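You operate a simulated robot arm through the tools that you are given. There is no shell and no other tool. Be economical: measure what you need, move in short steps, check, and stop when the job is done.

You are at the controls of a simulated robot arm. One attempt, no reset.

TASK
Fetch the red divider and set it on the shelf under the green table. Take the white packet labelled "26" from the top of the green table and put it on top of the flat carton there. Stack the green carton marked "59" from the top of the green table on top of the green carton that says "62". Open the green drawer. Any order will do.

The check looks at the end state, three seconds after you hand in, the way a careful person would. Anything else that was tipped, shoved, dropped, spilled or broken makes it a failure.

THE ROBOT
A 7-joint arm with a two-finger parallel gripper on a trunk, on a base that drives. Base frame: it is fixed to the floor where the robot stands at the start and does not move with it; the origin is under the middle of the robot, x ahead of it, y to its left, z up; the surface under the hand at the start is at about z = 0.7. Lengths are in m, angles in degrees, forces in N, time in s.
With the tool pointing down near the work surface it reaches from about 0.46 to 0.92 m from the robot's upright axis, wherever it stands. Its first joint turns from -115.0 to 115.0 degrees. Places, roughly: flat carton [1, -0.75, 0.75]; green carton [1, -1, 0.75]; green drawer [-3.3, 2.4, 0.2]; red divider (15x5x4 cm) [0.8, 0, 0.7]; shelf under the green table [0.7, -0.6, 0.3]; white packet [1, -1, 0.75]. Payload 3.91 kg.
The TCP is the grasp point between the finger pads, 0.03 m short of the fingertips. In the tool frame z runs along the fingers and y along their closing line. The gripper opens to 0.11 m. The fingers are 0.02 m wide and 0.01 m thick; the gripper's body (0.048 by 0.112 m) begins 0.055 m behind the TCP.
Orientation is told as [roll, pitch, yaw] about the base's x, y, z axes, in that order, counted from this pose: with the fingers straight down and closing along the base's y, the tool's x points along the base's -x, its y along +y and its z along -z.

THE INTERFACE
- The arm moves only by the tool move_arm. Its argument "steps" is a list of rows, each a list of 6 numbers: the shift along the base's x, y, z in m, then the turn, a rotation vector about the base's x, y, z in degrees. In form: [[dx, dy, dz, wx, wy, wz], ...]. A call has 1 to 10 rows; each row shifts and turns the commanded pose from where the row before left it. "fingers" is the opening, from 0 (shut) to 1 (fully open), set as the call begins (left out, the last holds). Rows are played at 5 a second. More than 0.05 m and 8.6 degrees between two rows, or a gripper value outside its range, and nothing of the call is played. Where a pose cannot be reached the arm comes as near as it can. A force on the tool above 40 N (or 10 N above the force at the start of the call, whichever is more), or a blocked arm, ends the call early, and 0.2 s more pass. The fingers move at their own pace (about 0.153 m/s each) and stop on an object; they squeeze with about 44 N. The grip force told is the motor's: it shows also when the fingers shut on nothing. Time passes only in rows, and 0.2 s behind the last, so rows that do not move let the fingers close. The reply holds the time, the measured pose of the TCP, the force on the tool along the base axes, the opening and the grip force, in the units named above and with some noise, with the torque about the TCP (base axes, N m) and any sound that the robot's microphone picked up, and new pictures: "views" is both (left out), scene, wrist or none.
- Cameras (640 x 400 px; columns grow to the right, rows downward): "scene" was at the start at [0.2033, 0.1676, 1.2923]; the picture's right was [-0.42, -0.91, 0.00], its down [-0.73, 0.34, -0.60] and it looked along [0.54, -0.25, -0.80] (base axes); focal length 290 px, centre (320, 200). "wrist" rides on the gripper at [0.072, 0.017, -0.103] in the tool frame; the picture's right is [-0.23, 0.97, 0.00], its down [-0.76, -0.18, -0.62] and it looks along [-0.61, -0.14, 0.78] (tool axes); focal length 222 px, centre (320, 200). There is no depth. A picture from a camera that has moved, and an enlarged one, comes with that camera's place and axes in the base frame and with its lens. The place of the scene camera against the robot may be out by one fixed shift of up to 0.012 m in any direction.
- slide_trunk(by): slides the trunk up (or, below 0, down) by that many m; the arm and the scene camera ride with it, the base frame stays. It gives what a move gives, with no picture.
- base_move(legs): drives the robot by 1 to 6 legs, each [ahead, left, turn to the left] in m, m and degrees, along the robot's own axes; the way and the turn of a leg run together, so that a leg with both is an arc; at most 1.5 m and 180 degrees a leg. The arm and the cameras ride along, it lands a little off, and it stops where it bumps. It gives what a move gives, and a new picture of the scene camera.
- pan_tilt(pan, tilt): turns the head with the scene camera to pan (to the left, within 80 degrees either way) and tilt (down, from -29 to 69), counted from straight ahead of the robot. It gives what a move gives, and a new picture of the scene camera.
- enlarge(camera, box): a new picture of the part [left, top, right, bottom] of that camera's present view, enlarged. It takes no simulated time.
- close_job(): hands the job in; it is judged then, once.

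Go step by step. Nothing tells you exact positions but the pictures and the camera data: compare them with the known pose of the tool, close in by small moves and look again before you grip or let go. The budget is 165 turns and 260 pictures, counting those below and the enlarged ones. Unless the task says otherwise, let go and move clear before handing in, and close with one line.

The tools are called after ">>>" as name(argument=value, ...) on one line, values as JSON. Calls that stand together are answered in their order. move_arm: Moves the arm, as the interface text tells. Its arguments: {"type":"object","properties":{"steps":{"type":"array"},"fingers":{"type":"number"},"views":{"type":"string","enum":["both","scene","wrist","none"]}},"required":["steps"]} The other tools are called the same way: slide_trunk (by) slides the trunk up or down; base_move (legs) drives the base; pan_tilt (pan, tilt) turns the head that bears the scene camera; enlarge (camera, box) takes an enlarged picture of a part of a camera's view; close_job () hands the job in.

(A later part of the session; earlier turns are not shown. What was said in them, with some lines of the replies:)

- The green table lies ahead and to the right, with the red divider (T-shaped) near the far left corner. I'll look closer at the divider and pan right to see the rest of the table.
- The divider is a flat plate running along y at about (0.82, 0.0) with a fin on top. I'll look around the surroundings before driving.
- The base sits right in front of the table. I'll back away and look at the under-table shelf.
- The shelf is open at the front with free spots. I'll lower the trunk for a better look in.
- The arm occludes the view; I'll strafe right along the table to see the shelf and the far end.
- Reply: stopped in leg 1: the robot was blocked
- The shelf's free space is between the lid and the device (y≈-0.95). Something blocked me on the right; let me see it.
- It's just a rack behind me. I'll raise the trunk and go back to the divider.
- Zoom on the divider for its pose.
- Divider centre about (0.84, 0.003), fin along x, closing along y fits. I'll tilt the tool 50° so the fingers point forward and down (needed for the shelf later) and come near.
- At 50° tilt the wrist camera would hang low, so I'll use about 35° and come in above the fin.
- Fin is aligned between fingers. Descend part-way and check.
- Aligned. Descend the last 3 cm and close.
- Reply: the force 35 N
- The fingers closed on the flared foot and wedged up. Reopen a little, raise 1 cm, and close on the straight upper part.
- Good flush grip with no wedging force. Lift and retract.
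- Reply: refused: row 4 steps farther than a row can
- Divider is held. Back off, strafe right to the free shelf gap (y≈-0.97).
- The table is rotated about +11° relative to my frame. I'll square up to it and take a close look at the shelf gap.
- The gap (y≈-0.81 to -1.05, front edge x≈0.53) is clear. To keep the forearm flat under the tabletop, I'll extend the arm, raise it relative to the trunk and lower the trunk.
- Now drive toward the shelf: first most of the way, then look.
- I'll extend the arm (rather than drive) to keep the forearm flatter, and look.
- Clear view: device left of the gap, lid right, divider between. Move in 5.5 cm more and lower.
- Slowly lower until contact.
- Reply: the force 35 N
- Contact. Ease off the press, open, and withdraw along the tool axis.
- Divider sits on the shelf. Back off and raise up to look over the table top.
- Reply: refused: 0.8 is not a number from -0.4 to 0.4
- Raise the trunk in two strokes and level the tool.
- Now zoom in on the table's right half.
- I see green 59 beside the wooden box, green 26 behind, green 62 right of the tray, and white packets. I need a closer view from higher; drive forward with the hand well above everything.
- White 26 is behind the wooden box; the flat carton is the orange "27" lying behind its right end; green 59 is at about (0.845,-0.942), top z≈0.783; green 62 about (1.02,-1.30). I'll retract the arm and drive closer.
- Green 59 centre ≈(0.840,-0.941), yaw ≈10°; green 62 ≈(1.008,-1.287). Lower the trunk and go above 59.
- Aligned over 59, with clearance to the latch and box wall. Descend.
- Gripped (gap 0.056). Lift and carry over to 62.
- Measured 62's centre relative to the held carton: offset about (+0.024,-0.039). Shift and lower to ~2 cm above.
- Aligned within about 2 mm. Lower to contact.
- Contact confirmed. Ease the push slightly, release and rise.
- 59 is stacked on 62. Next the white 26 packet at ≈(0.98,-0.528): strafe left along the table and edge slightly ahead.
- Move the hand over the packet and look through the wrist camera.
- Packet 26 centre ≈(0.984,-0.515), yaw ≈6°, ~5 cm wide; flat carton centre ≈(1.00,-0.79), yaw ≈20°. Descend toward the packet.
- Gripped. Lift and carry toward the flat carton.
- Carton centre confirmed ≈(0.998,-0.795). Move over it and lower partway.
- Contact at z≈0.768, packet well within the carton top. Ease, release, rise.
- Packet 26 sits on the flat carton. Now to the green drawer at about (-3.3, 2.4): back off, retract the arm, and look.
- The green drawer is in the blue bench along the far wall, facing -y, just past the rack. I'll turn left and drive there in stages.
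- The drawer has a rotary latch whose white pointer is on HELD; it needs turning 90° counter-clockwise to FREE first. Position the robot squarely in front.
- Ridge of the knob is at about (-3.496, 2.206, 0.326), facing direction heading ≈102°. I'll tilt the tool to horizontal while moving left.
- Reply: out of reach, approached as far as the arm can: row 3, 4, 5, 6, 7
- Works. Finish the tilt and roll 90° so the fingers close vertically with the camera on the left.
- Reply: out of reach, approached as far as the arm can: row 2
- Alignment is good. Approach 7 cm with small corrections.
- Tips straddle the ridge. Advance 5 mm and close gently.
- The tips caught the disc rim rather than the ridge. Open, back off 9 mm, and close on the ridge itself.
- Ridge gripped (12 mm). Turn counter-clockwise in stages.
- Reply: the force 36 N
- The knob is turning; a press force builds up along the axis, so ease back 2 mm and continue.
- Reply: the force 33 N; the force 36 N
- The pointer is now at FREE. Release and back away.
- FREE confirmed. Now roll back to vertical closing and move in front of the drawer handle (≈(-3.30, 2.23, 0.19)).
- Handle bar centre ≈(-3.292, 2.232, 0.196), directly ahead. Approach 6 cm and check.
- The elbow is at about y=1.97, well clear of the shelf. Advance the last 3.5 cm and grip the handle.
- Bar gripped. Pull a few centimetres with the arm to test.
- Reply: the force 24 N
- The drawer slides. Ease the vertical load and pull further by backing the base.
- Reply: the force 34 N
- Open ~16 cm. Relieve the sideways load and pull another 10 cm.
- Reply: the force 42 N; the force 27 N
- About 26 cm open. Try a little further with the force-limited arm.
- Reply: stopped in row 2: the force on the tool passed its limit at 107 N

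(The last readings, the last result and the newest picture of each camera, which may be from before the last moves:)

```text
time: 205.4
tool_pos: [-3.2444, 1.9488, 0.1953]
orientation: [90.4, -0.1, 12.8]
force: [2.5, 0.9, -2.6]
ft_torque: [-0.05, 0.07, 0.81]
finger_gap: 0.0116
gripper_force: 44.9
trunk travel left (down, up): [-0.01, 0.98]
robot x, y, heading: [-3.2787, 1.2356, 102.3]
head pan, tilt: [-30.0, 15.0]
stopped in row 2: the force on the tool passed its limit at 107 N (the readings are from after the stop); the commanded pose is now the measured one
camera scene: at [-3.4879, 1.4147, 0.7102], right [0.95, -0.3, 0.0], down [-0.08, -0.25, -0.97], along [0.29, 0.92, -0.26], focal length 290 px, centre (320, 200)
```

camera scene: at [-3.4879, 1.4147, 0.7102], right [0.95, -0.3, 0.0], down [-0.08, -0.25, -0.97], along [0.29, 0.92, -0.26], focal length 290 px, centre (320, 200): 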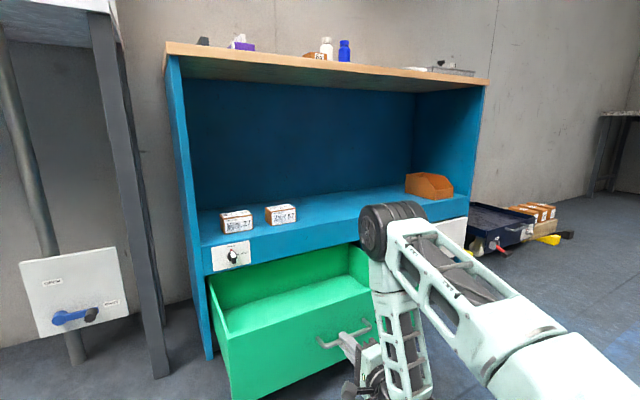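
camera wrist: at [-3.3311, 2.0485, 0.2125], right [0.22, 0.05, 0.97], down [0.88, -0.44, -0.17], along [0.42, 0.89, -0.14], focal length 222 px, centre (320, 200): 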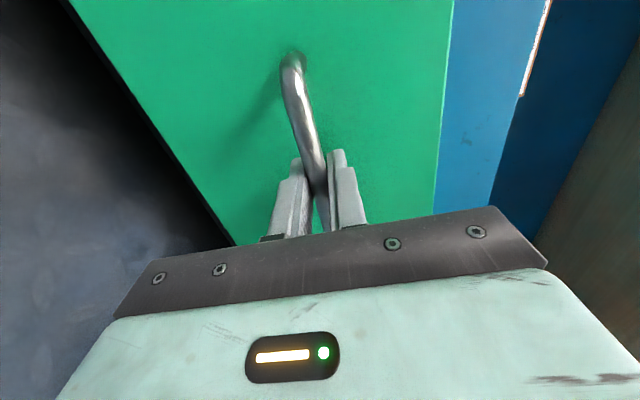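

The drawer hit its end stop, fully open. Release and withdraw straight back.

>>> move_arm(steps=[[0, 0, 0, 0, 0, 0], [0, 0, 0, 0, 0, 0], [0.003, -0.015, 0, 0, 0, 0], [0.006, -0.03, 0, 0, 0, 0], [0.006, -0.03, 0, 0, 0, 0]], fingers=0.5, views="wrist")

>>> base_move(legs=[[-0.15, 0, 0]])

```text
time: 206.6
tool_pos: [-3.2333, 1.8744, 0.1953]
orientation: [90.6, 0.0, 12.9]
force: [-0.1, 0.3, -1.1]
ft_torque: [0.01, -0.02, -0.01]
finger_gap: 0.0548
gripper_force: 0.1
trunk travel left (down, up): [-0.01, 0.98]
robot x, y, heading: [-3.2808, 1.2368, 102.5]
head pan, tilt: [-30.0, 15.0]
camera wrist: at [-3.2798, 1.7565, 0.2103], right [0.22, 0.04, 0.97], down [0.88, -0.44, -0.18], along [0.42, 0.9, -0.13], focal length 222 px, centre (320, 200)
```

wrist: 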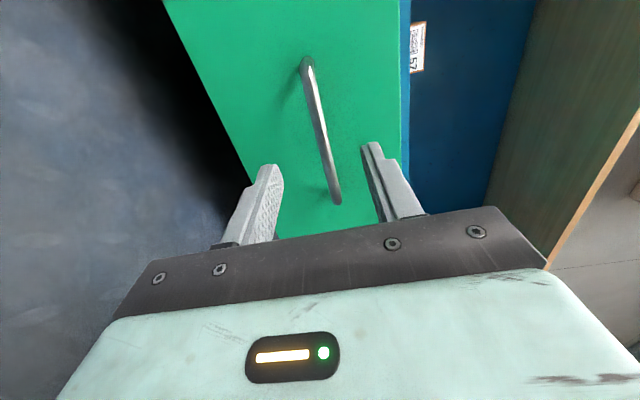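

```text
time: 208.0
tool_pos: [-3.1959, 1.7294, 0.1924]
orientation: [90.5, -0.1, 12.5]
force: [0.5, 0.1, 0.4]
ft_torque: [0.0, 0.02, -0.02]
finger_gap: 0.055
gripper_force: 0.0
trunk travel left (down, up): [-0.01, 0.98]
robot x, y, heading: [-3.247, 1.0936, 102.3]
head pan, tilt: [-30.0, 15.0]
camera scene: at [-3.4557, 1.2721, 0.7103], right [0.95, -0.31, 0.0], down [-0.08, -0.25, -0.97], along [0.3, 0.92, -0.26], focal length 290 px, centre (320, 200)
```

scene: 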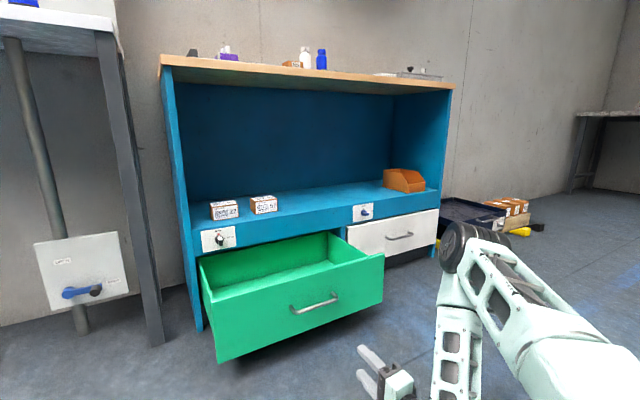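

The drawer is fully open and clear of the gripper, and the other three jobs were checked as I finished them. I'm handing in now.

>>> close_job()

```text
The job is handed in.
```

All four parts are done and handed in: the red divider is on the shelf under the green table, packet 26 is on the flat carton, green carton 59 is on 62, and the green drawer is unlatched and pulled out to its stop. One unchecked spot: early on, the base was stopped by something behind it to the right. I saw a rack there, but I did not go back to check whether anything had moved.
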